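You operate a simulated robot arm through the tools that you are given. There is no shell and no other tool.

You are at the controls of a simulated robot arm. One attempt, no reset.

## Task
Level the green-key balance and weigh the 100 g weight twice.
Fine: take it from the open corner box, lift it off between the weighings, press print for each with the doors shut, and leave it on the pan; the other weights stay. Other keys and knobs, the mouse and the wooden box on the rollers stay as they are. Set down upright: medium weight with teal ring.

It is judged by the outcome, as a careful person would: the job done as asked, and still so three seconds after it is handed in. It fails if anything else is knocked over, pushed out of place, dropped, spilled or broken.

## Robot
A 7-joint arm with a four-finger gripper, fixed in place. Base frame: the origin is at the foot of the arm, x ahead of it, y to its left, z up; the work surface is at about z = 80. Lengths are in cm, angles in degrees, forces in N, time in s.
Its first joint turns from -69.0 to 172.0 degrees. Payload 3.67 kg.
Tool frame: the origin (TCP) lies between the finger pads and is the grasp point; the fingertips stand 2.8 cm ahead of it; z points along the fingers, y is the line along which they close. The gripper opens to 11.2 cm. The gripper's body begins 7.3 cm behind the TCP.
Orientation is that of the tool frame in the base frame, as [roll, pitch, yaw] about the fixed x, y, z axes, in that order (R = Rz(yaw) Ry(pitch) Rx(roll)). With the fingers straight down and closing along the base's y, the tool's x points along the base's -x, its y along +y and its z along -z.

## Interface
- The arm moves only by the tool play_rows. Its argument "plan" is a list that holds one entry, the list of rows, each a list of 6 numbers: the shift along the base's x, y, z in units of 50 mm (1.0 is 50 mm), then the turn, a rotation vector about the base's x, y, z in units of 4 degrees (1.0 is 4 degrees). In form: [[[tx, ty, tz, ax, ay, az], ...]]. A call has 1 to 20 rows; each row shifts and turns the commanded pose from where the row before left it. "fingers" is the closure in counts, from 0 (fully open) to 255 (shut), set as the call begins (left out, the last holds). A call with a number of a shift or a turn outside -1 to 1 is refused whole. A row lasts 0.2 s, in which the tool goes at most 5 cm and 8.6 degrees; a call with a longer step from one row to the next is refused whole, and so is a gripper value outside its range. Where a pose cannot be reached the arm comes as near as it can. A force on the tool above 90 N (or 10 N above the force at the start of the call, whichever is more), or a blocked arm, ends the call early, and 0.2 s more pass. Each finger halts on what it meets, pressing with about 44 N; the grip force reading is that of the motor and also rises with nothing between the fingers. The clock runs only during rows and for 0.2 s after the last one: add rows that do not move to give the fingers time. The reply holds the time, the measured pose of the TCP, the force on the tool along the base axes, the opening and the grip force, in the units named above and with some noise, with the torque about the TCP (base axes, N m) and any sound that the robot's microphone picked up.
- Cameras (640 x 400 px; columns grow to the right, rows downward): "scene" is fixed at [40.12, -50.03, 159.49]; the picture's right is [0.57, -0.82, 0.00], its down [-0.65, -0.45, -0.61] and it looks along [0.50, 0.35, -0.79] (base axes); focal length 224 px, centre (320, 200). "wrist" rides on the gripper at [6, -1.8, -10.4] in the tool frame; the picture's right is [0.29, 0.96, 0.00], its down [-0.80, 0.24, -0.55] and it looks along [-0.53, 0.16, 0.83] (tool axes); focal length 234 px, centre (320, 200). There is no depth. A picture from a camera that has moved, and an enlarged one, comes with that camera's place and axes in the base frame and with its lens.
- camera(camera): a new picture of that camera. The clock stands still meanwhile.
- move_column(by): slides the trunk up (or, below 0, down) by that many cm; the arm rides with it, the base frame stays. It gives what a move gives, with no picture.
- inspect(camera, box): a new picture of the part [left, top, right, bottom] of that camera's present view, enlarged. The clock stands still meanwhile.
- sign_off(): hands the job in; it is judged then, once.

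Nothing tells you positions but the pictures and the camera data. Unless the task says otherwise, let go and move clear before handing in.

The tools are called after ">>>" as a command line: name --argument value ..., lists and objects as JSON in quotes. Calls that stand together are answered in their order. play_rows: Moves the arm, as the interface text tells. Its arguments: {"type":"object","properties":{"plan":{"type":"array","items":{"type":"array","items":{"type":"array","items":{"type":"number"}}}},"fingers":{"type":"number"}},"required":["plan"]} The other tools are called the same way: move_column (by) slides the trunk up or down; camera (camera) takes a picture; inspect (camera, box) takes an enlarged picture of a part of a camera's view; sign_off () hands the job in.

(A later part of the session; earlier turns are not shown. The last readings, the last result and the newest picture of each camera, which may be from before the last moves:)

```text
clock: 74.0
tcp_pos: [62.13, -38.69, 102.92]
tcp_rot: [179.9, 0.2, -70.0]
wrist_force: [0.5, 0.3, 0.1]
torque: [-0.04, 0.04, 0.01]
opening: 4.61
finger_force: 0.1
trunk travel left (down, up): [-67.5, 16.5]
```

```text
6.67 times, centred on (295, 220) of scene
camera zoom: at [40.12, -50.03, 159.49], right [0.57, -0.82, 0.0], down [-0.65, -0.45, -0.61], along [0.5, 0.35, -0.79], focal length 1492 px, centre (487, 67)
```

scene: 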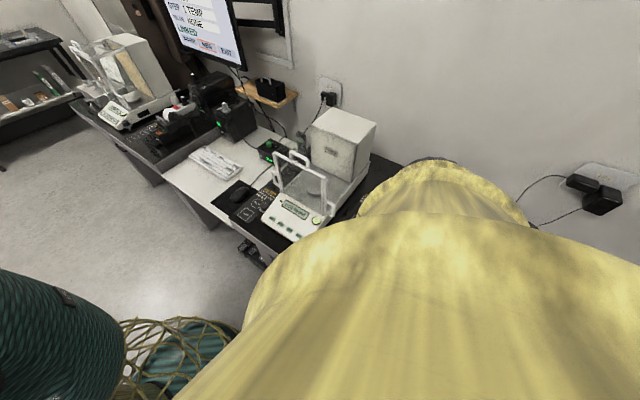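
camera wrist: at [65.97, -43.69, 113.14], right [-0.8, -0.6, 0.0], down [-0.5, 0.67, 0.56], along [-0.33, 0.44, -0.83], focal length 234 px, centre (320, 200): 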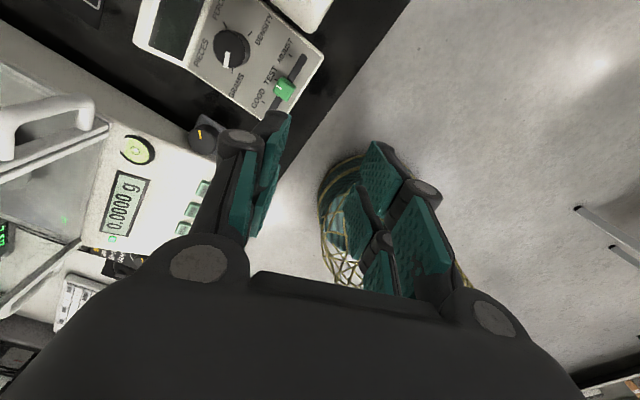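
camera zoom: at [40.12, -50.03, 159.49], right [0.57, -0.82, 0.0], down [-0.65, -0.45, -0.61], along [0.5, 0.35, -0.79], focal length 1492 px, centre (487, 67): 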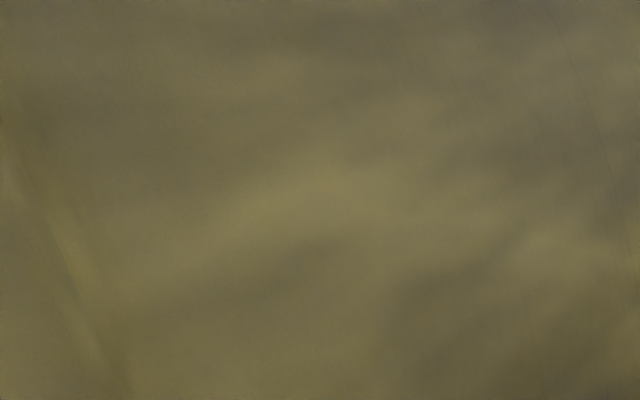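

>>> inspect --camera "wrist" --box '[90, 120, 220, 250]'

>>> inspect --camera "wrist" --box '[115, 130, 165, 170]'

```text
3.08 times, centred on (155, 185) of wrist
camera zoom: at [65.97, -43.69, 113.14], right [-0.8, -0.6, 0.0], down [-0.5, 0.67, 0.56], along [-0.33, 0.44, -0.83], focal length 720 px, centre (828, 246)
```

zoom: 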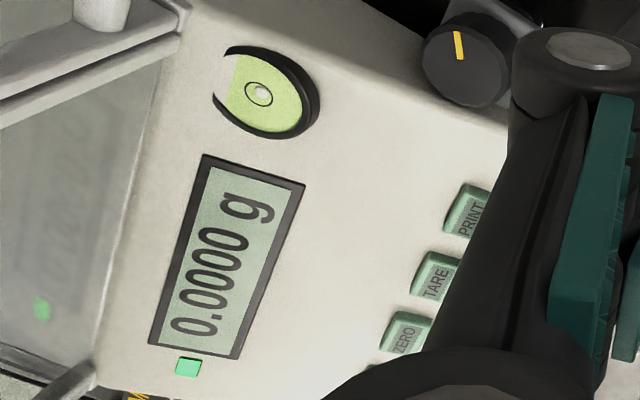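

```text
10.00 times, centred on (140, 150) of wrist
camera zoom: at [65.97, -43.69, 113.14], right [-0.8, -0.6, 0.0], down [-0.5, 0.67, 0.56], along [-0.33, 0.44, -0.83], focal length 2342 px, centre (2120, 700)
```

zoom: 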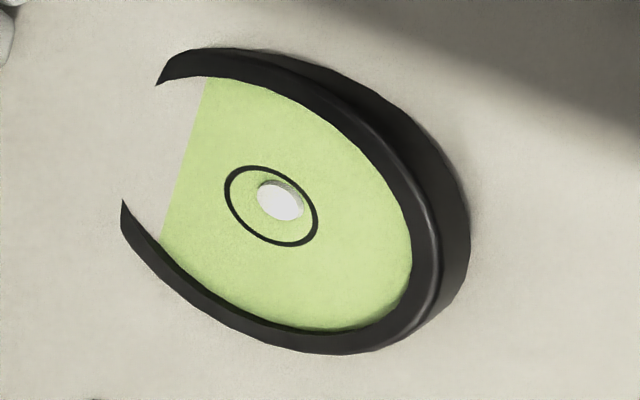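

The balance is level: the bubble is in the ring, the display reads 0.0000 g and the lamp is green. Next is the shield: I take the top handle's bar to be at about (81.2, −13.4, 111.8); I'll go above it and look.

>>> play_rows --plan '[[[0, 0, 0.95, 0, 0, 0], [0, 0, 0.95, 0, 0, 0], [0, 0, 0.95, 0, 0, 0], [0, 0, 0.95, 0, 0, 0], [0.546, 0.723, 0, 0, 0, -1], [0.546, 0.723, 0, 0, 0, -1], [0.546, 0.723, 0, 0, 0, -1], [0.546, 0.723, 0, 0, 0, -1], [0.546, 0.723, 0, 0, 0, -1], [0.546, 0.723, 0, 0, 0, 0], [0.546, 0.723, 0, 0, 0, 0], [0, 0, 0, 0, 0, 0]]]'

>>> camera --camera "wrist"

>>> camera --camera "scene"

```text
clock: 76.6
tcp_pos: [81.08, -13.45, 122.08]
tcp_rot: [179.9, 0.1, -90.1]
wrist_force: [-0.2, -1.2, 0.5]
torque: [0.04, -0.03, 0.0]
opening: 4.6
finger_force: 0.1
trunk travel left (down, up): [-67.5, 16.5]
```

```text
taken
camera wrist: at [82.97, -19.55, 132.41], right [-0.96, -0.29, 0.0], down [-0.24, 0.8, 0.56], along [-0.16, 0.53, -0.83], focal length 234 px, centre (320, 200)
```

wrist: 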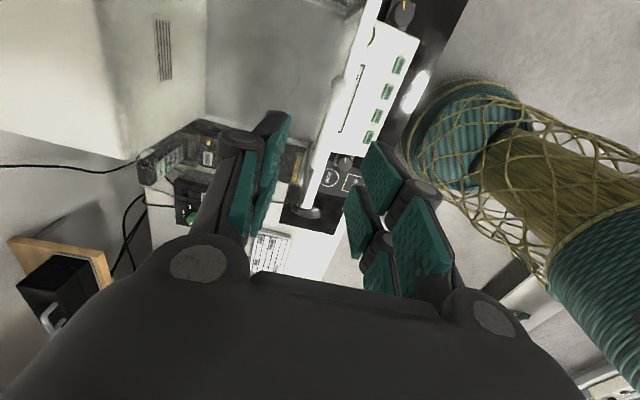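

```text
taken
```

scene: 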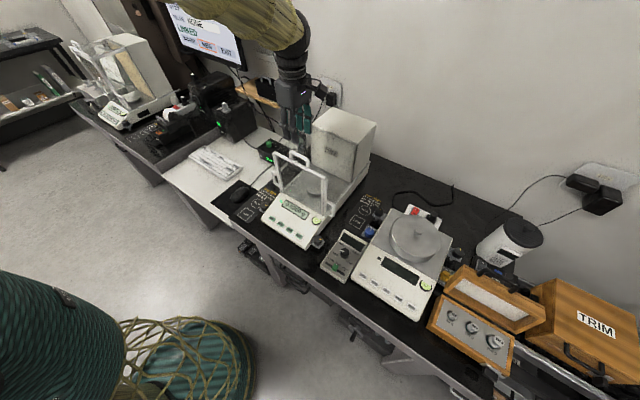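

>>> inspect --camera "wrist" --box '[250, 0, 450, 230]'

>>> inspect --camera "scene" --box '[250, 80, 370, 200]'

```text
1.74 times, centred on (350, 115) of wrist
camera zoom: at [82.97, -19.55, 132.41], right [-0.96, -0.29, 0.0], down [-0.24, 0.8, 0.56], along [-0.16, 0.53, -0.83], focal length 407 px, centre (268, 348)
```

zoom: 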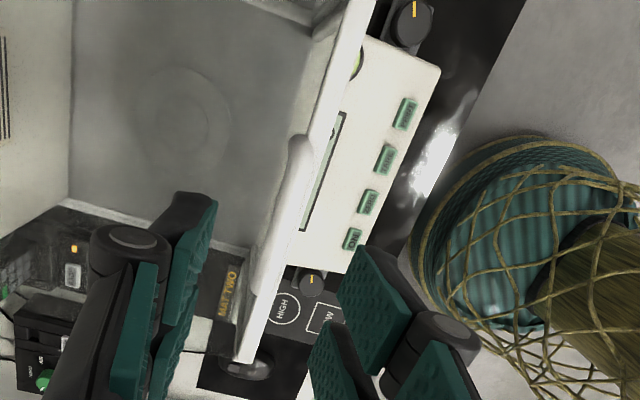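

```text
3.33 times, centred on (310, 140) of scene
camera zoom: at [40.12, -50.03, 159.49], right [0.57, -0.82, 0.0], down [-0.65, -0.45, -0.61], along [0.5, 0.35, -0.79], focal length 746 px, centre (353, 400)
```

zoom: 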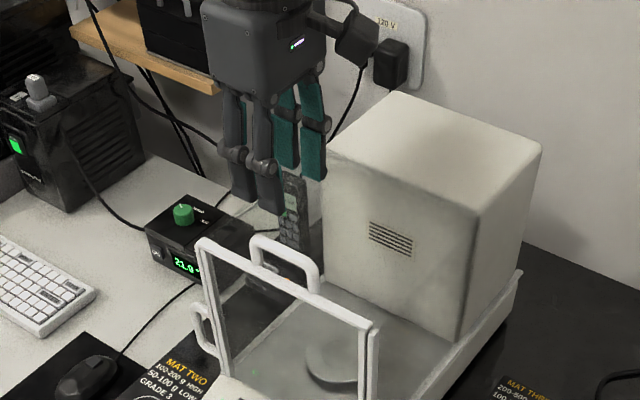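

The handle bar runs along y right below the gripper. I'll descend so the fingers straddle it, staying above the frame.

>>> play_rows --plan '[[[-0.03, 0, -0.5, 0, 0, 0], [0, 0, -0.5, 0, 0, 0], [0, 0, -0.4, 0, 0, 0], [0, 0, -0.2, 0, 0, 0], [0, 0, 0, 0, 0, 0]]]'

>>> inspect --camera "wrist" --box '[180, 80, 460, 280]'

>>> inspect --camera "scene" --box '[250, 80, 370, 200]'

```text
clock: 77.8
tcp_pos: [81.16, -13.33, 113.94]
tcp_rot: [180.0, 0.1, -90.0]
wrist_force: [-0.1, 0.1, -0.9]
torque: [0.02, -0.01, -0.01]
opening: 4.61
finger_force: 0.0
trunk travel left (down, up): [-67.5, 16.5]
```

```text
2.00 times, centred on (320, 180) of wrist
camera zoom: at [82.91, -19.4, 124.3], right [-0.96, -0.29, 0.0], down [-0.24, 0.8, 0.55], along [-0.16, 0.53, -0.83], focal length 468 px, centre (320, 240)
```

zoom: 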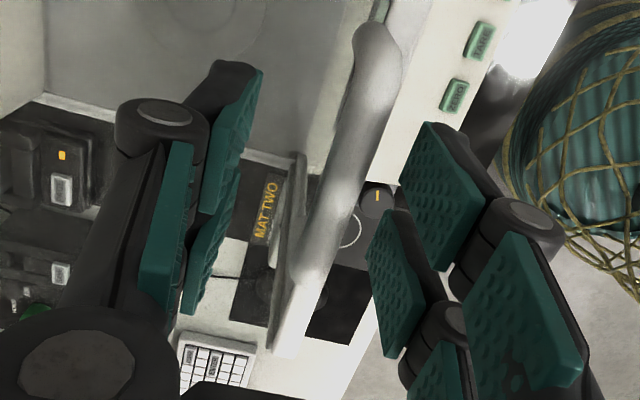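

```text
3.33 times, centred on (310, 140) of scene
camera zoom: at [40.12, -50.03, 159.49], right [0.57, -0.82, 0.0], down [-0.65, -0.45, -0.61], along [0.5, 0.35, -0.79], focal length 746 px, centre (353, 400)
```

zoom: 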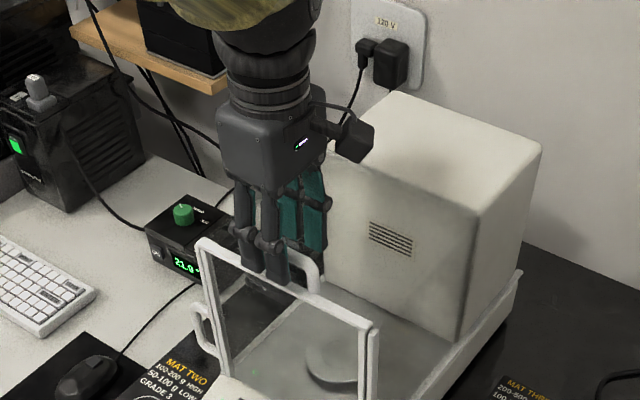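

>>> play_rows --plan '[[[-0.12, 0, 0, 0, 0, 0], [0, 0, -0.1, 0, 0, 0], [0, 0, 0, 0, 0, 0]]]'

>>> play_rows --plan '[[[0, 0, 0, 0, 0, 0], [0, 0, 0, 0, 0, 0], [0, 0, 0, 0, 0, 0]]]' --fingers 215

>>> inspect --camera "wrist" --box '[180, 80, 460, 280]'

```text
clock: 78.6
tcp_pos: [80.45, -13.43, 113.47]
tcp_rot: [-180.0, 0.1, -90.1]
wrist_force: [0.2, 0.1, 0.0]
torque: [-0.01, -0.01, -0.02]
opening: 4.59
finger_force: 0.1
trunk travel left (down, up): [-67.5, 16.5]
```

```text
clock: 79.4
tcp_pos: [80.5, -13.35, 113.42]
tcp_rot: [-180.0, 0.1, -90.2]
wrist_force: [-0.3, 0.7, 0.3]
torque: [0.03, -0.03, -0.02]
opening: 1.77
finger_force: 0.1
trunk travel left (down, up): [-67.5, 16.5]
```

```text
2.00 times, centred on (320, 180) of wrist
camera zoom: at [82.33, -19.45, 123.77], right [-0.96, -0.29, 0.0], down [-0.24, 0.8, 0.55], along [-0.16, 0.53, -0.83], focal length 468 px, centre (320, 240)
```

zoom: 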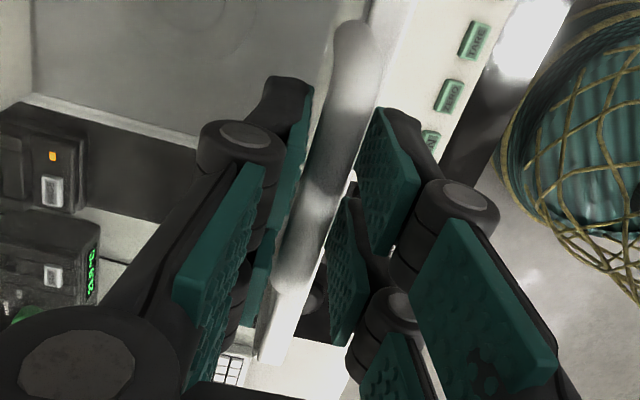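

The bar is caged. I'll close onto it and slide it back (+x) a little to see whether the top door moves.

>>> play_rows --plan '[[[0, 0, 0, 0, 0, 0], [0, 0, 0, 0, 0, 0], [0, 0, 0, 0, 0, 0]]]' --fingers 245

>>> play_rows --plan '[[[0.1, 0, 0, 0, 0, 0], [0.2, 0, 0, 0, 0, 0], [0.2, 0, 0, 0, 0, 0], [0, 0, 0, 0, 0, 0]]]'

>>> inspect --camera "scene" --box '[250, 80, 370, 200]'

>>> inspect --camera "wrist" --box '[180, 80, 460, 280]'

```text
clock: 80.2
tcp_pos: [80.59, -13.45, 113.49]
tcp_rot: [180.0, 0.1, -90.0]
wrist_force: [6.5, -0.7, 2.2]
torque: [-0.04, -0.08, 0.08]
opening: 1.13
finger_force: 45.0
trunk travel left (down, up): [-67.5, 16.5]
```

```text
clock: 81.2
tcp_pos: [82.99, -13.3, 113.42]
tcp_rot: [180.0, -0.1, -90.0]
wrist_force: [0.0, 0.7, -3.9]
torque: [0.25, 0.01, 0.08]
opening: 1.11
finger_force: 44.7
trunk travel left (down, up): [-67.5, 16.5]
```

```text
3.33 times, centred on (310, 140) of scene
camera zoom: at [40.12, -50.03, 159.49], right [0.57, -0.82, 0.0], down [-0.65, -0.45, -0.61], along [0.5, 0.35, -0.79], focal length 746 px, centre (353, 400)
```

zoom: 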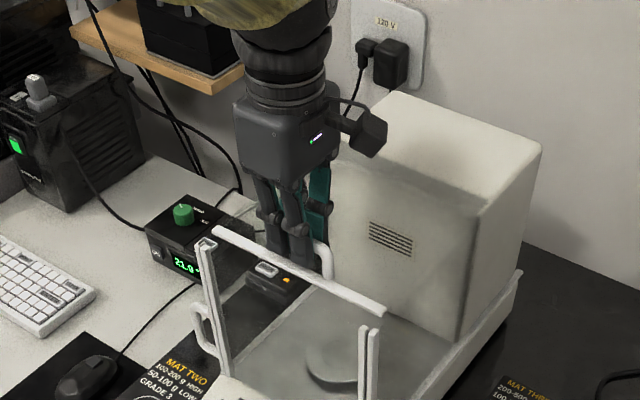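

```text
2.00 times, centred on (320, 180) of wrist
camera zoom: at [84.81, -19.45, 123.77], right [-0.96, -0.29, 0.0], down [-0.24, 0.8, 0.55], along [-0.16, 0.53, -0.83], focal length 468 px, centre (320, 240)
```

zoom: 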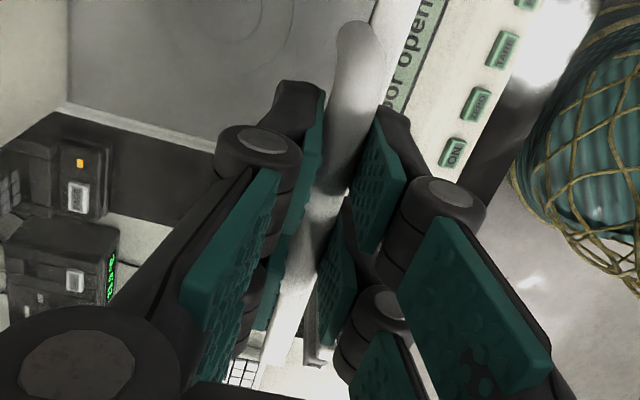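

The top door slides and the display now shows "door open". I'll slide it back until there is ample room over the pan.

>>> play_rows --plan '[[[0.3, 0, 0, 0, 0, 0], [0.5, 0, 0, 0, 0, 0], [0.5, 0, 0, 0, 0, 0], [0.5, 0, 0, 0, 0, 0], [0.5, 0, 0, 0, 0, 0], [0.5, 0, 0, 0, 0, 0], [0.3, 0, 0, 0, 0, 0], [0, 0, 0, 0, 0, 0]]]'

>>> inspect --camera "scene" --box '[250, 80, 370, 200]'

>>> camera --camera "wrist"

```text
clock: 83.0
tcp_pos: [98.2, -13.4, 113.35]
tcp_rot: [179.8, 0.0, -90.0]
wrist_force: [-21.9, -3.1, -9.9]
torque: [0.31, 0.32, 0.21]
opening: 1.11
finger_force: 45.6
trunk travel left (down, up): [-67.5, 16.5]
```

```text
3.33 times, centred on (310, 140) of scene
camera zoom: at [40.12, -50.03, 159.49], right [0.57, -0.82, 0.0], down [-0.65, -0.45, -0.61], along [0.5, 0.35, -0.79], focal length 746 px, centre (353, 400)
```

zoom: 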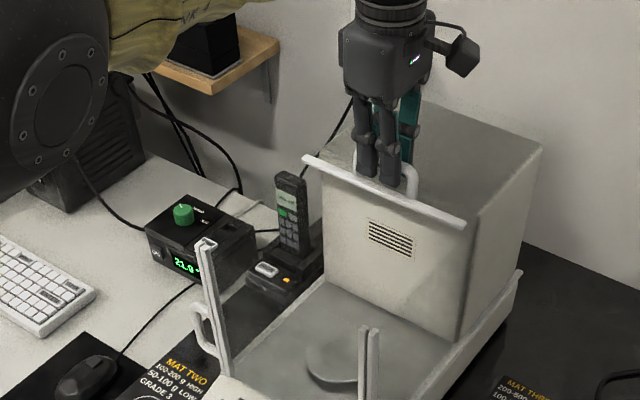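

```text
taken
camera wrist: at [100.1, -19.45, 123.77], right [-0.96, -0.29, 0.0], down [-0.24, 0.8, 0.56], along [-0.16, 0.53, -0.83], focal length 234 px, centre (320, 200)
```

wrist: 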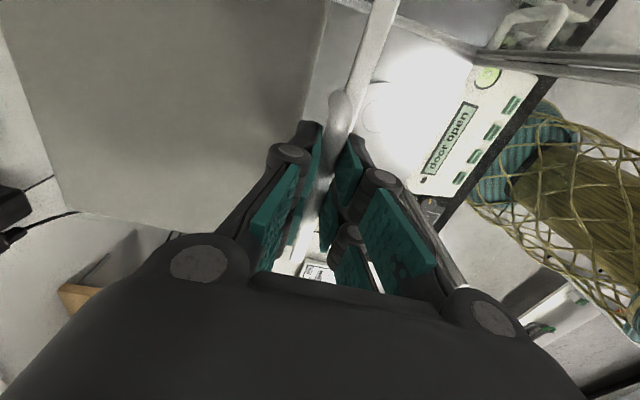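

The door is fully open (stop reached). I'll ease the push, open the fingers, and lift straight up.

>>> play_rows --plan '[[[-0.06, 0, 0, 0, 0, 0], [0, 0, 0, 0, 0, 0]]]'

>>> play_rows --plan '[[[0, 0, 0, 0, 0, 0], [0, 0, 0, 0, 0, 0], [0, 0, 0.3, 0, 0, 0], [0, 0, 0.5, 0, 0, 0], [0, 0, 0.6, 0, 0, 0], [0, 0, 0, 0, 0, 0]]]' --fingers 165

>>> inspect --camera "scene" --box '[250, 80, 370, 200]'

>>> camera --camera "wrist"

```text
clock: 83.6
tcp_pos: [98.15, -13.37, 113.35]
tcp_rot: [180.0, 0.0, -90.0]
wrist_force: [-8.7, -4.3, -12.1]
torque: [-0.66, 0.03, 0.2]
opening: 1.12
finger_force: 45.0
trunk travel left (down, up): [-67.5, 16.5]
```

```text
clock: 85.0
tcp_pos: [98.3, -13.5, 120.37]
tcp_rot: [179.9, 0.1, -90.1]
wrist_force: [-0.2, -1.0, 0.0]
torque: [0.01, 0.04, 0.0]
opening: 3.94
finger_force: 0.0
trunk travel left (down, up): [-67.5, 16.5]
```

```text
3.33 times, centred on (310, 140) of scene
camera zoom: at [40.12, -50.03, 159.49], right [0.57, -0.82, 0.0], down [-0.65, -0.45, -0.61], along [0.5, 0.35, -0.79], focal length 746 px, centre (353, 400)
```

zoom: 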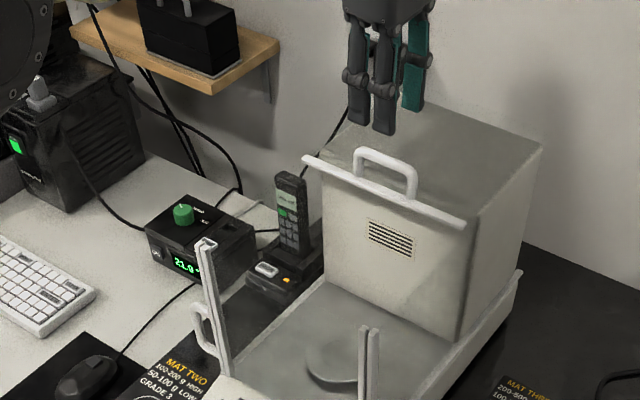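

```text
taken
camera wrist: at [100.06, -19.42, 130.71], right [-0.96, -0.29, 0.0], down [-0.24, 0.8, 0.56], along [-0.16, 0.53, -0.83], focal length 234 px, centre (320, 200)
```

wrist: 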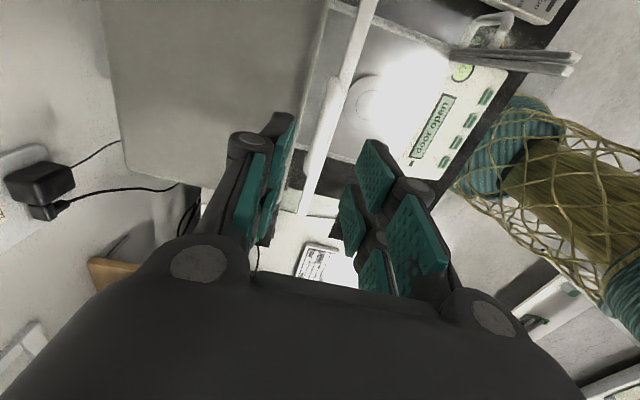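

>>> inspect --camera "wrist" --box '[290, 40, 450, 160]'

>>> play_rows --plan '[[[-0.6, 0, 0.5, 0, 0, 0], [-0.8, 0, 0, 0, 0, 0], [-0.6, -0.3, 0, 0, 0, 0], [0, 0, 0, 0, 0, 0]]]'

>>> camera --camera "wrist"

```text
3.33 times, centred on (370, 100) of wrist
camera zoom: at [100.06, -19.42, 130.71], right [-0.96, -0.29, 0.0], down [-0.24, 0.8, 0.56], along [-0.16, 0.53, -0.83], focal length 781 px, centre (153, 533)
```

zoom: 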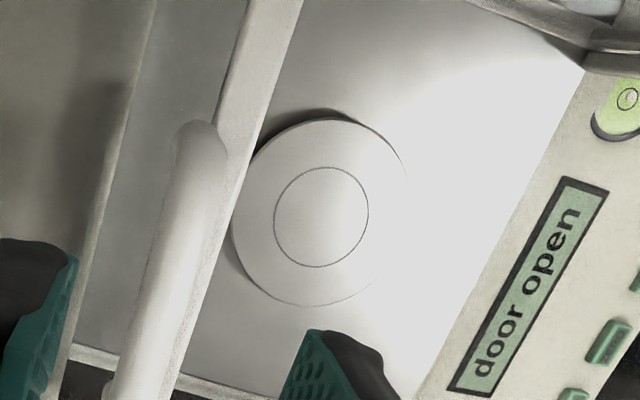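

```text
clock: 86.0
tcp_pos: [88.11, -14.71, 122.74]
tcp_rot: [-180.0, 0.0, -90.0]
wrist_force: [-0.1, -0.1, 0.2]
torque: [0.01, 0.02, 0.01]
opening: 3.96
finger_force: 0.0
trunk travel left (down, up): [-67.5, 16.5]
```

```text
taken
camera wrist: at [90.07, -20.86, 133.13], right [-0.96, -0.29, 0.0], down [-0.24, 0.8, 0.55], along [-0.16, 0.53, -0.83], focal length 234 px, centre (320, 200)
```

wrist: 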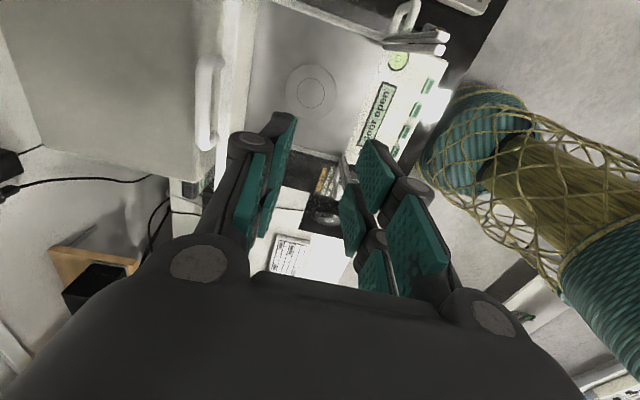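

>>> inspect --camera "wrist" --box '[260, 50, 380, 130]'

>>> inspect --camera "wrist" --box '[340, 0, 480, 170]'

```text
5.00 times, centred on (320, 90) of wrist
camera zoom: at [90.07, -20.86, 133.13], right [-0.96, -0.29, 0.0], down [-0.24, 0.8, 0.55], along [-0.16, 0.53, -0.83], focal length 1171 px, centre (320, 750)
```

zoom: 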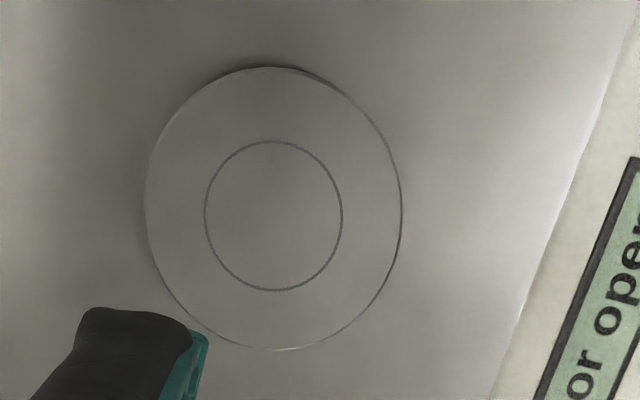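

```text
2.35 times, centred on (410, 85) of wrist
camera zoom: at [90.07, -20.86, 133.13], right [-0.96, -0.29, 0.0], down [-0.24, 0.8, 0.55], along [-0.16, 0.53, -0.83], focal length 551 px, centre (108, 471)
```

zoom: 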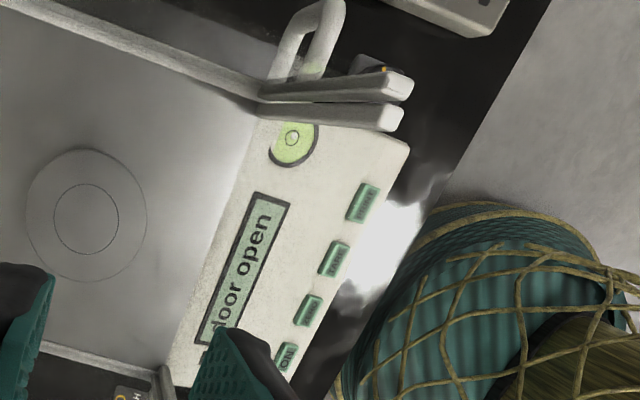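

The pan centre is at about (89.3, −13.7, 89.5) and the opening is ample. Now I'll go high across to above the 100 g weight.

>>> play_rows --plan '[[[-0.3, -0.5, 0, 0, 0, 0], [-0.3, -0.8, 0, 0, 0, 0], [-0.3, -0.9, 0, 0, 0, 0], [-0.3, -0.9, 0, 0, 0, 0], [-0.3, -0.9, 0, 0, 0, 0], [-0.3, -0.9, 0, 0, 0, 0], [-0.3, -0.9, 0, 0, 0, 0], [-0.3, -0.9, 0, 0, 0, 0], [-0.3, -0.9, 0, 0, 0, 0], [0, -0.9, 0, 0, 0, 0], [0, -0.9, 0, 0, 0, 0], [0, -0.9, 0, 0, 0, 0], [0, -0.9, 0, 0, 0, 0], [0, -0.9, 0, 0, 0, 0], [0, 0, 0, 0, 0, 0]]]'

>>> camera --camera "wrist"

```text
clock: 89.2
tcp_pos: [74.6, -75.39, 122.85]
tcp_rot: [-180.0, 0.3, -90.1]
wrist_force: [0.8, -1.0, -0.6]
torque: [0.03, 0.0, -0.01]
opening: 3.96
finger_force: 0.1
trunk travel left (down, up): [-67.5, 16.5]
```

```text
taken
camera wrist: at [76.43, -81.62, 133.24], right [-0.96, -0.29, 0.0], down [-0.24, 0.8, 0.56], along [-0.16, 0.53, -0.83], focal length 234 px, centre (320, 200)
```

wrist: 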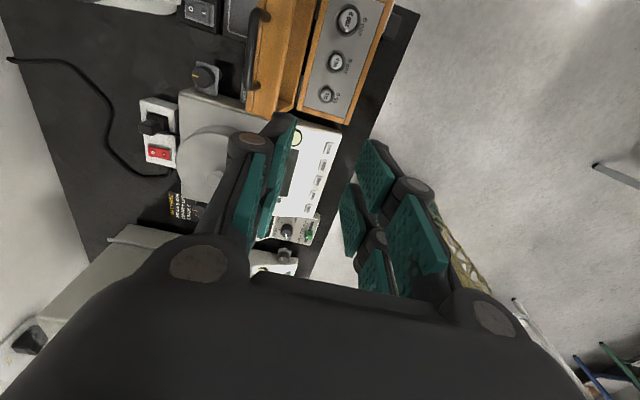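

>>> inspect --camera "wrist" --box '[290, 0, 390, 125]'

>>> play_rows --plan '[[[-0.13, -0.45, 0, 0, 0, 0], [-0.13, -0.46, 0, 0, 0, 0], [0, 0, 0, 0, 0, 0], [0, 0, 0, 0, 0, 0]]]'

>>> inspect --camera "wrist" --box '[260, 20, 400, 160]'

```text
3.20 times, centred on (340, 62) of wrist
camera zoom: at [76.43, -81.62, 133.24], right [-0.96, -0.29, 0.0], down [-0.24, 0.8, 0.56], along [-0.16, 0.53, -0.83], focal length 749 px, centre (256, 640)
```

zoom: 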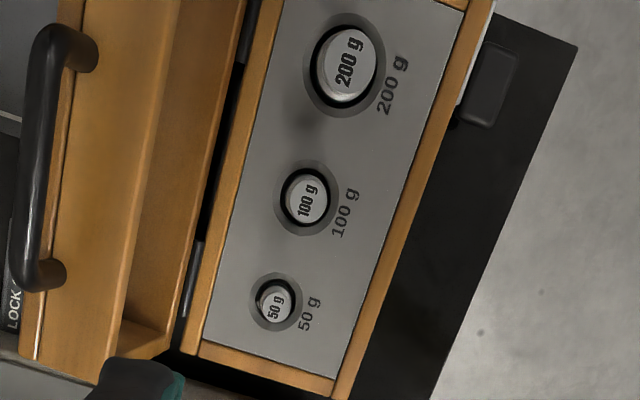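

```text
clock: 90.2
tcp_pos: [73.35, -80.08, 123.02]
tcp_rot: [-180.0, 0.3, -90.0]
wrist_force: [-0.1, 0.7, 0.6]
torque: [-0.02, -0.01, 0.04]
opening: 3.96
finger_force: 0.1
trunk travel left (down, up): [-67.5, 16.5]
```

```text
2.86 times, centred on (330, 90) of wrist
camera zoom: at [75.18, -86.14, 133.23], right [-0.96, -0.29, 0.0], down [-0.24, 0.8, 0.56], along [-0.16, 0.53, -0.83], focal length 669 px, centre (291, 514)
```

zoom: 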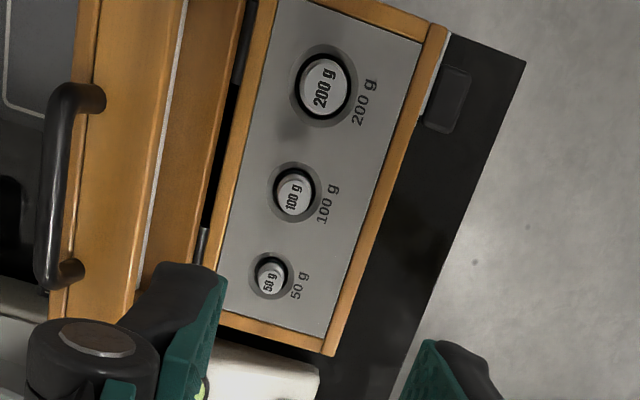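

Reachable at this height. I'll centre over the 100 g weight and lower the trunk partway, then re-check alignment.

>>> play_rows --plan '[[[-0.07, 0.04, 0, 0, 0, 0], [0, 0, 0, 0, 0, 0]]]'

>>> move_column --by -20

>>> camera --camera "wrist"

>>> camera --camera "scene"

```text
clock: 90.8
tcp_pos: [73.04, -79.48, 123.17]
tcp_rot: [-180.0, -0.2, -90.1]
wrist_force: [-0.6, 0.6, -0.1]
torque: [0.02, -0.01, 0.0]
opening: 3.95
finger_force: 0.1
trunk travel left (down, up): [-67.5, 16.5]
```

```text
clock: 93.0
tcp_pos: [72.96, -79.8, 102.89]
tcp_rot: [-180.0, 0.2, -90.1]
wrist_force: [0.7, -0.5, -0.1]
torque: [0.0, 0.0, -0.01]
opening: 3.96
finger_force: 0.1
trunk travel left (down, up): [-47.5, 36.5]
```

```text
taken
camera wrist: at [74.82, -85.94, 113.13], right [-0.96, -0.29, 0.0], down [-0.24, 0.8, 0.56], along [-0.16, 0.53, -0.83], focal length 234 px, centre (320, 200)
```

wrist: 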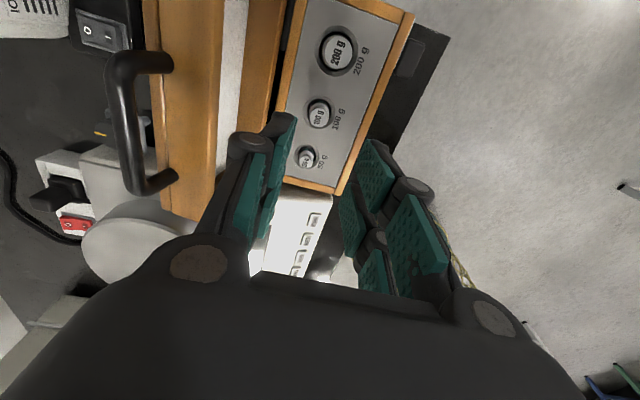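

```text
taken
```

scene: 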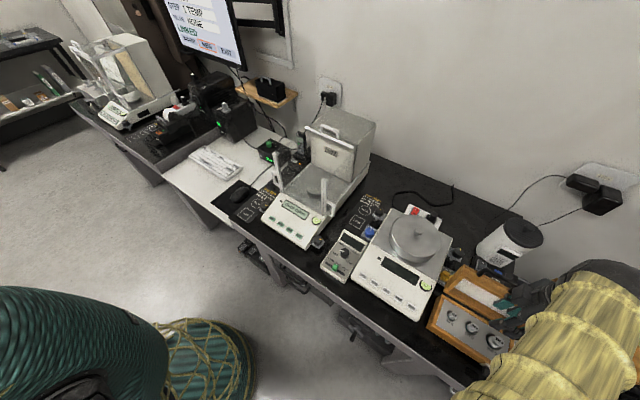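

>>> inspect --camera "wrist" --box '[260, 60, 380, 180]'

>>> inspect --camera "wrist" --box '[80, 0, 300, 200]'

>>> inspect --camera "scene" --box '[420, 240, 580, 390]'

```text
3.33 times, centred on (320, 120) of wrist
camera zoom: at [74.82, -85.94, 113.13], right [-0.96, -0.29, 0.0], down [-0.24, 0.8, 0.56], along [-0.16, 0.53, -0.83], focal length 781 px, centre (320, 467)
```

zoom: 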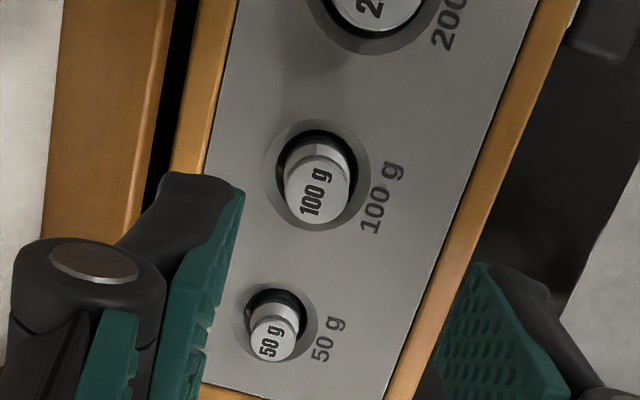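

```text
2.00 times, centred on (190, 100) of wrist
camera zoom: at [74.82, -85.94, 113.13], right [-0.96, -0.29, 0.0], down [-0.24, 0.8, 0.56], along [-0.16, 0.53, -0.83], focal length 468 px, centre (580, 400)
```

zoom: 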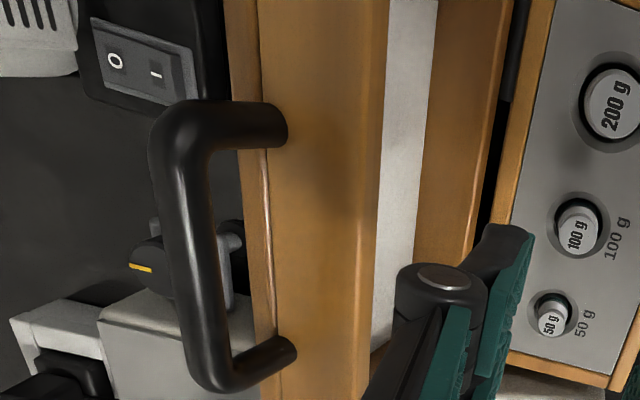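

```text
2.67 times, centred on (500, 315) of scene
camera zoom: at [40.12, -50.03, 159.49], right [0.57, -0.82, 0.0], down [-0.65, -0.45, -0.61], along [0.5, 0.35, -0.79], focal length 597 px, centre (-160, -107)
```

zoom: 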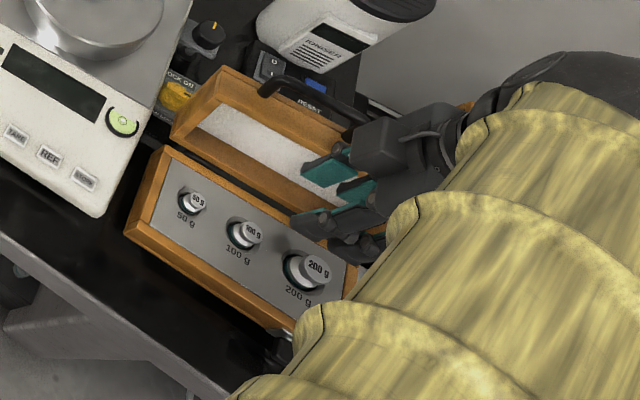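

The weight is between the finger planes. I'll lower further, to just above it, and re-check.

>>> move_column --by -9

>>> inspect --camera "wrist" --box '[220, 60, 420, 220]'

```text
clock: 94.2
tcp_pos: [72.98, -79.75, 93.86]
tcp_rot: [179.9, 0.1, -90.1]
wrist_force: [0.3, -0.9, 1.2]
torque: [-0.01, 0.01, -0.06]
opening: 3.96
finger_force: 0.1
trunk travel left (down, up): [-38.5, 45.5]
```

```text
2.50 times, centred on (320, 140) of wrist
camera zoom: at [74.8, -85.81, 104.21], right [-0.96, -0.29, 0.0], down [-0.24, 0.8, 0.56], along [-0.16, 0.53, -0.83], focal length 585 px, centre (320, 350)
```

zoom: 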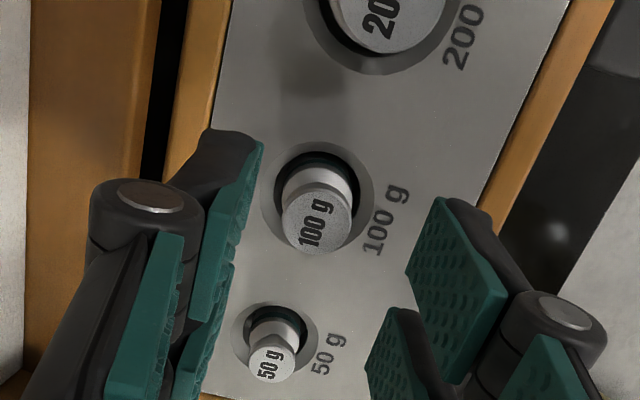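

>>> play_rows --plan '[[[-0.01, 0.06, -0.3, 0, 0, 0], [0, 0, -0.3, 0, 0, 0], [0, 0, -0.25, 0, 0, 0], [0, 0, -0.15, 0, 0, 0], [0, 0, 0, 0, 0, 0]]]'

>>> inspect --camera "wrist" --box '[220, 80, 420, 240]'

>>> inspect --camera "scene" --box '[420, 270, 540, 370]'

```text
clock: 95.4
tcp_pos: [72.87, -79.42, 89.16]
tcp_rot: [-179.7, -0.1, -90.1]
wrist_force: [1.4, -6.6, 16.1]
torque: [0.05, 0.01, 0.11]
opening: 4.05
finger_force: 0.1
trunk travel left (down, up): [-38.5, 45.5]
```

```text
2.50 times, centred on (320, 160) of wrist
camera zoom: at [74.67, -85.43, 99.56], right [-0.96, -0.29, 0.0], down [-0.24, 0.8, 0.55], along [-0.16, 0.53, -0.83], focal length 585 px, centre (320, 300)
```

zoom: 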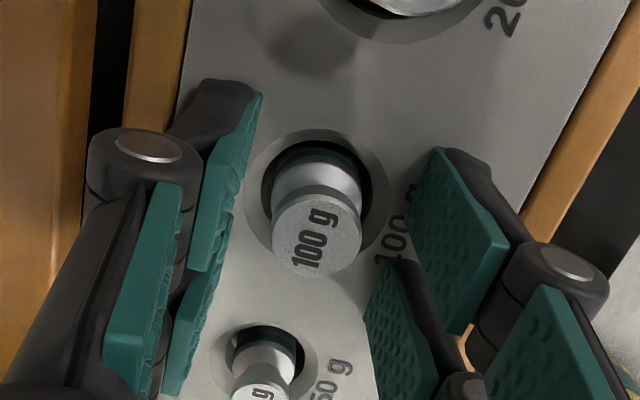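

```text
4.00 times, centred on (480, 320) of scene
camera zoom: at [40.12, -50.03, 159.49], right [0.57, -0.82, 0.0], down [-0.65, -0.45, -0.61], along [0.5, 0.35, -0.79], focal length 895 px, centre (-320, -280)
```

zoom: 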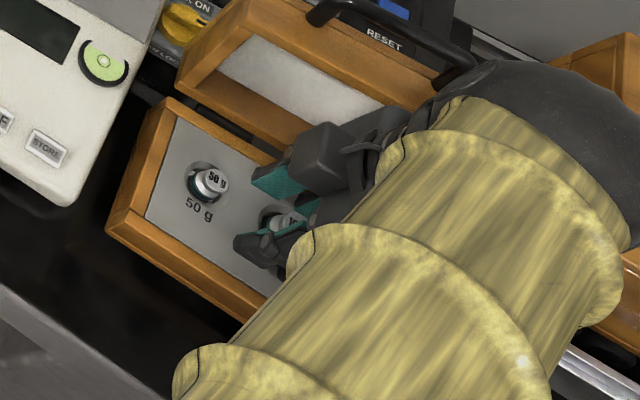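

The tips have just touched the foam, so the foam top is at z≈86.3 and the knob stands about 2 cm above it. I'll back off slightly, centre in y, and close on the weight.

>>> play_rows --plan '[[[0, 0, 0.05, 0, 0, 0], [0, -0.06, 0, 0, 0, 0], [0, 0, 0, 0, 0, 0], [0, 0, 0, 0, 0, 0]]]'

>>> inspect --camera "wrist" --box '[220, 80, 420, 240]'

```text
clock: 96.4
tcp_pos: [72.99, -79.66, 89.25]
tcp_rot: [180.0, 0.1, -90.0]
wrist_force: [0.2, 3.0, 6.2]
torque: [0.01, -0.08, 0.06]
opening: 3.95
finger_force: 0.0
trunk travel left (down, up): [-38.5, 45.5]
```

```text
2.50 times, centred on (320, 160) of wrist
camera zoom: at [74.79, -85.69, 99.55], right [-0.96, -0.29, 0.0], down [-0.24, 0.8, 0.55], along [-0.16, 0.53, -0.83], focal length 585 px, centre (320, 300)
```

zoom: 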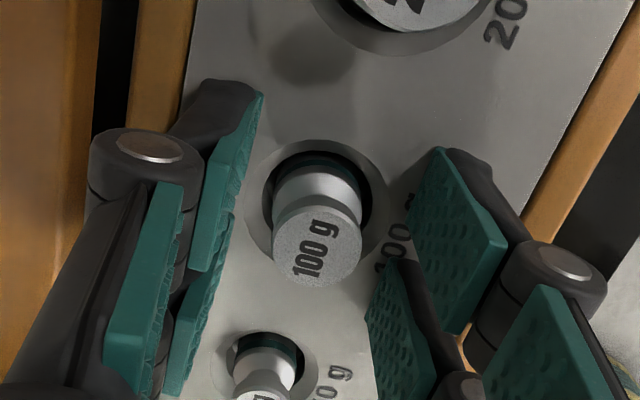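

>>> play_rows --plan '[[[0, 0, 0.03, 0, 0, 0], [0, 0, 0, 0, 0, 0]]]'

>>> play_rows --plan '[[[0, 0, 0, 0, 0, 0], [0, 0, 0, 0, 0, 0], [0, 0, 0, 0, 0, 0]]]' --fingers 235

>>> inspect --camera "wrist" --box '[220, 80, 420, 240]'

```text
clock: 97.0
tcp_pos: [72.96, -79.74, 89.3]
tcp_rot: [179.9, 0.1, -90.1]
wrist_force: [0.5, 0.0, -0.4]
torque: [0.0, -0.03, 0.0]
opening: 3.96
finger_force: 0.0
trunk travel left (down, up): [-38.5, 45.5]
```

```text
clock: 97.8
tcp_pos: [72.97, -79.59, 89.42]
tcp_rot: [-179.9, 0.0, -90.0]
wrist_force: [1.1, -1.0, 7.8]
torque: [-0.1, 0.11, 0.03]
opening: 1.55
finger_force: 43.7
trunk travel left (down, up): [-38.5, 45.5]
```

```text
2.50 times, centred on (320, 160) of wrist
camera zoom: at [74.77, -85.72, 99.8], right [-0.96, -0.29, 0.0], down [-0.24, 0.8, 0.55], along [-0.16, 0.53, -0.83], focal length 585 px, centre (320, 300)
```

zoom: 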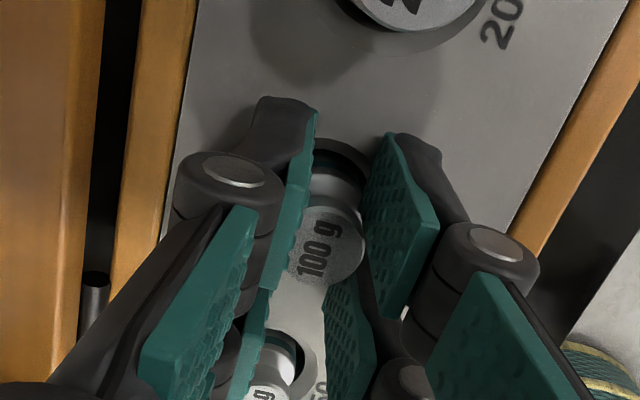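

The gripper has closed on the weight. I'll lift slowly and check how it is held.

>>> play_rows --plan '[[[0, 0, 0.1, 0, 0, 0], [0, 0, 0.1, 0, 0, 0], [0, 0, 0, 0, 0, 0]]]'

>>> inspect --camera "wrist" --box '[240, 90, 400, 210]'

>>> inspect --camera "scene" --box '[440, 280, 540, 360]'

```text
clock: 98.6
tcp_pos: [72.92, -79.88, 90.23]
tcp_rot: [-180.0, 0.2, -90.1]
wrist_force: [-0.3, 0.7, -1.1]
torque: [-0.01, 0.01, 0.0]
opening: 1.54
finger_force: 43.8
trunk travel left (down, up): [-38.5, 45.5]
```

```text
3.33 times, centred on (320, 150) of wrist
camera zoom: at [74.77, -85.83, 100.56], right [-0.96, -0.29, 0.0], down [-0.24, 0.8, 0.56], along [-0.16, 0.53, -0.83], focal length 781 px, centre (320, 367)
```

zoom: 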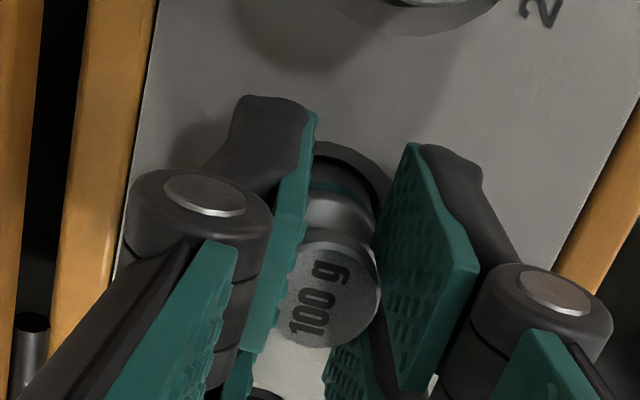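

```text
5.00 times, centred on (490, 320) of scene
camera zoom: at [40.12, -50.03, 159.49], right [0.57, -0.82, 0.0], down [-0.65, -0.45, -0.61], along [0.5, 0.35, -0.79], focal length 1119 px, centre (-530, -400)
```

zoom: 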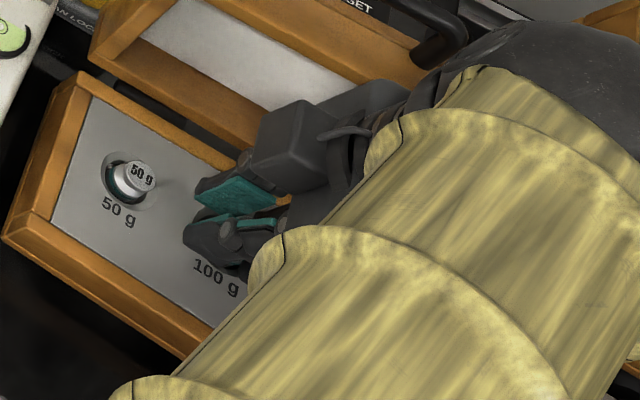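

The weight comes up with the gripper. I'll raise it well clear with the trunk and inspect how upright it hangs.

>>> move_column --by 6

>>> inspect --camera "wrist" --box '[220, 70, 420, 220]'

>>> camera --camera "scene"

```text
clock: 99.6
tcp_pos: [73.01, -79.81, 96.25]
tcp_rot: [180.0, 0.1, -90.1]
wrist_force: [0.0, 0.4, 0.0]
torque: [-0.01, 0.01, 0.02]
opening: 0.87
finger_force: 0.1
trunk travel left (down, up): [-44.5, 39.5]
```

```text
2.67 times, centred on (320, 145) of wrist
camera zoom: at [74.78, -85.82, 106.55], right [-0.96, -0.29, 0.0], down [-0.24, 0.8, 0.56], along [-0.16, 0.53, -0.83], focal length 624 px, centre (320, 347)
```

zoom: 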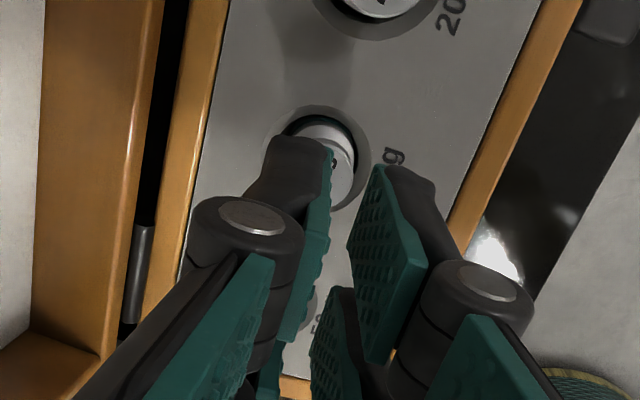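

```text
taken
```

scene: 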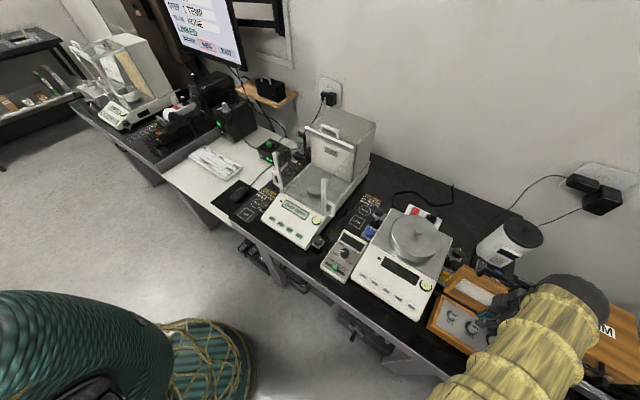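

The weight slipped back down into its hole because it was pinched in the gap between the two finger pairs. I'll open and check that it sits properly, then regrip it centred on one pad pair.

>>> play_rows --plan '[[[0, 0, 0, 0, 0, 0], [0, 0, 0, 0, 0, 0], [0, 0, 0, 0, 0, 0]]]' --fingers 165

>>> inspect --camera "wrist" --box '[250, 60, 390, 170]'

```text
clock: 100.4
tcp_pos: [72.91, -79.71, 96.32]
tcp_rot: [180.0, 0.2, -90.1]
wrist_force: [0.3, -0.1, -0.2]
torque: [0.01, -0.02, -0.04]
opening: 3.95
finger_force: 0.0
trunk travel left (down, up): [-44.5, 39.5]
```

```text
3.64 times, centred on (320, 115) of wrist
camera zoom: at [74.77, -85.8, 106.61], right [-0.96, -0.29, 0.0], down [-0.24, 0.8, 0.56], along [-0.16, 0.53, -0.83], focal length 852 px, centre (320, 509)
```

zoom: 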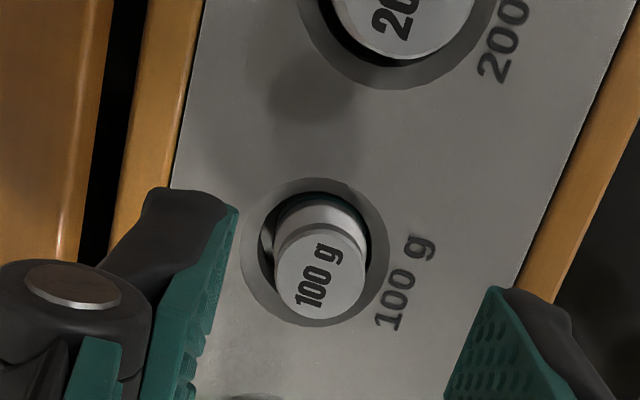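

The weight is back upright in its hole. I'll shift so it lies at the middle of the camera-side pad pair and go down again.

>>> play_rows --plan '[[[0, 0.14, -0.1, 0, 0, 0], [0, 0.14, -0.3, 0, 0, 0], [0, 0, -0.4, 0, 0, 0], [0, 0, -0.35, 0, 0, 0], [0, 0, -0.2, 0, 0, 0], [0, 0, -0.05, 0, 0, 0], [0, 0, 0, 0, 0, 0]]]'

>>> inspect --camera "wrist" --box '[220, 70, 420, 220]'

```text
clock: 102.0
tcp_pos: [72.99, -78.32, 89.32]
tcp_rot: [-180.0, 0.1, -90.1]
wrist_force: [-0.3, -0.8, 0.5]
torque: [-0.04, 0.0, -0.03]
opening: 3.95
finger_force: 0.1
trunk travel left (down, up): [-44.5, 39.5]
```

```text
2.67 times, centred on (320, 145) of wrist
camera zoom: at [74.79, -84.42, 99.62], right [-0.96, -0.29, 0.0], down [-0.24, 0.8, 0.56], along [-0.16, 0.53, -0.83], focal length 624 px, centre (320, 347)
```

zoom: 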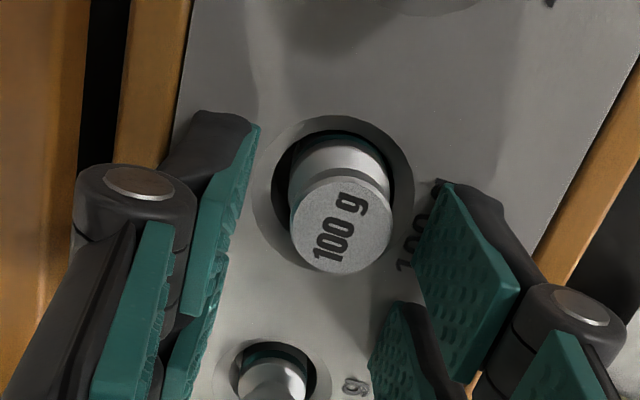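

Well centred on the camera-side pads now. Closing and lifting a little.

>>> play_rows --plan '[[[0, 0, 0, 0, 0, 0], [0, 0, 0, 0, 0, 0], [0, 0, 0, 0, 0, 0]]]' --fingers 235

>>> inspect --camera "wrist" --box '[220, 70, 420, 220]'

```text
clock: 102.8
tcp_pos: [72.94, -78.31, 89.42]
tcp_rot: [180.0, -0.1, -90.0]
wrist_force: [-1.3, 0.6, 6.0]
torque: [-0.08, 0.01, -0.03]
opening: 1.81
finger_force: 43.9
trunk travel left (down, up): [-44.5, 39.5]
```

```text
2.67 times, centred on (320, 145) of wrist
camera zoom: at [74.75, -84.37, 99.76], right [-0.96, -0.29, 0.0], down [-0.24, 0.8, 0.55], along [-0.16, 0.53, -0.83], focal length 624 px, centre (320, 347)
```

zoom: 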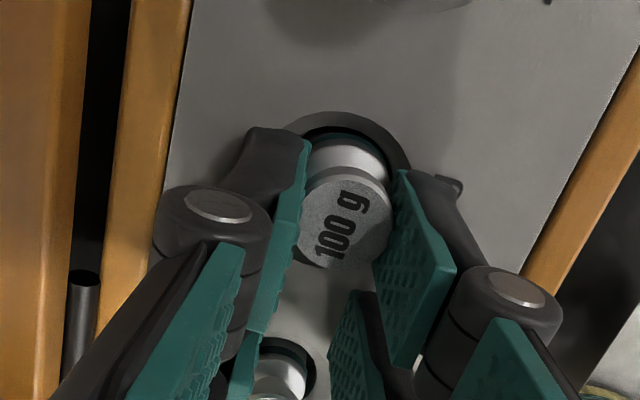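

>>> play_rows --plan '[[[0, 0, 0.1, 0, 0, 0], [0, 0, 0.15, 0, 0, 0], [0, 0, 0.15, 0, 0, 0], [0, 0, 0, 0, 0, 0]]]'

>>> inspect --camera "wrist" --box '[220, 70, 420, 220]'

```text
clock: 103.8
tcp_pos: [72.94, -78.3, 91.4]
tcp_rot: [179.9, 0.1, -90.1]
wrist_force: [0.6, -0.2, -1.4]
torque: [0.0, 0.0, 0.03]
opening: 1.83
finger_force: 44.0
trunk travel left (down, up): [-44.5, 39.5]
```

```text
2.67 times, centred on (320, 145) of wrist
camera zoom: at [74.78, -84.41, 101.61], right [-0.96, -0.29, 0.0], down [-0.24, 0.8, 0.56], along [-0.16, 0.53, -0.83], focal length 624 px, centre (320, 347)
```

zoom: 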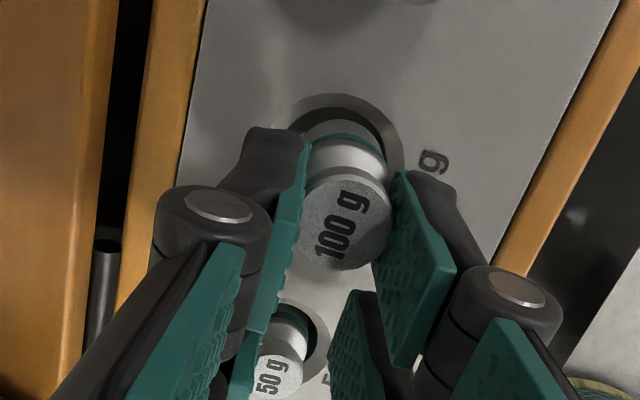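

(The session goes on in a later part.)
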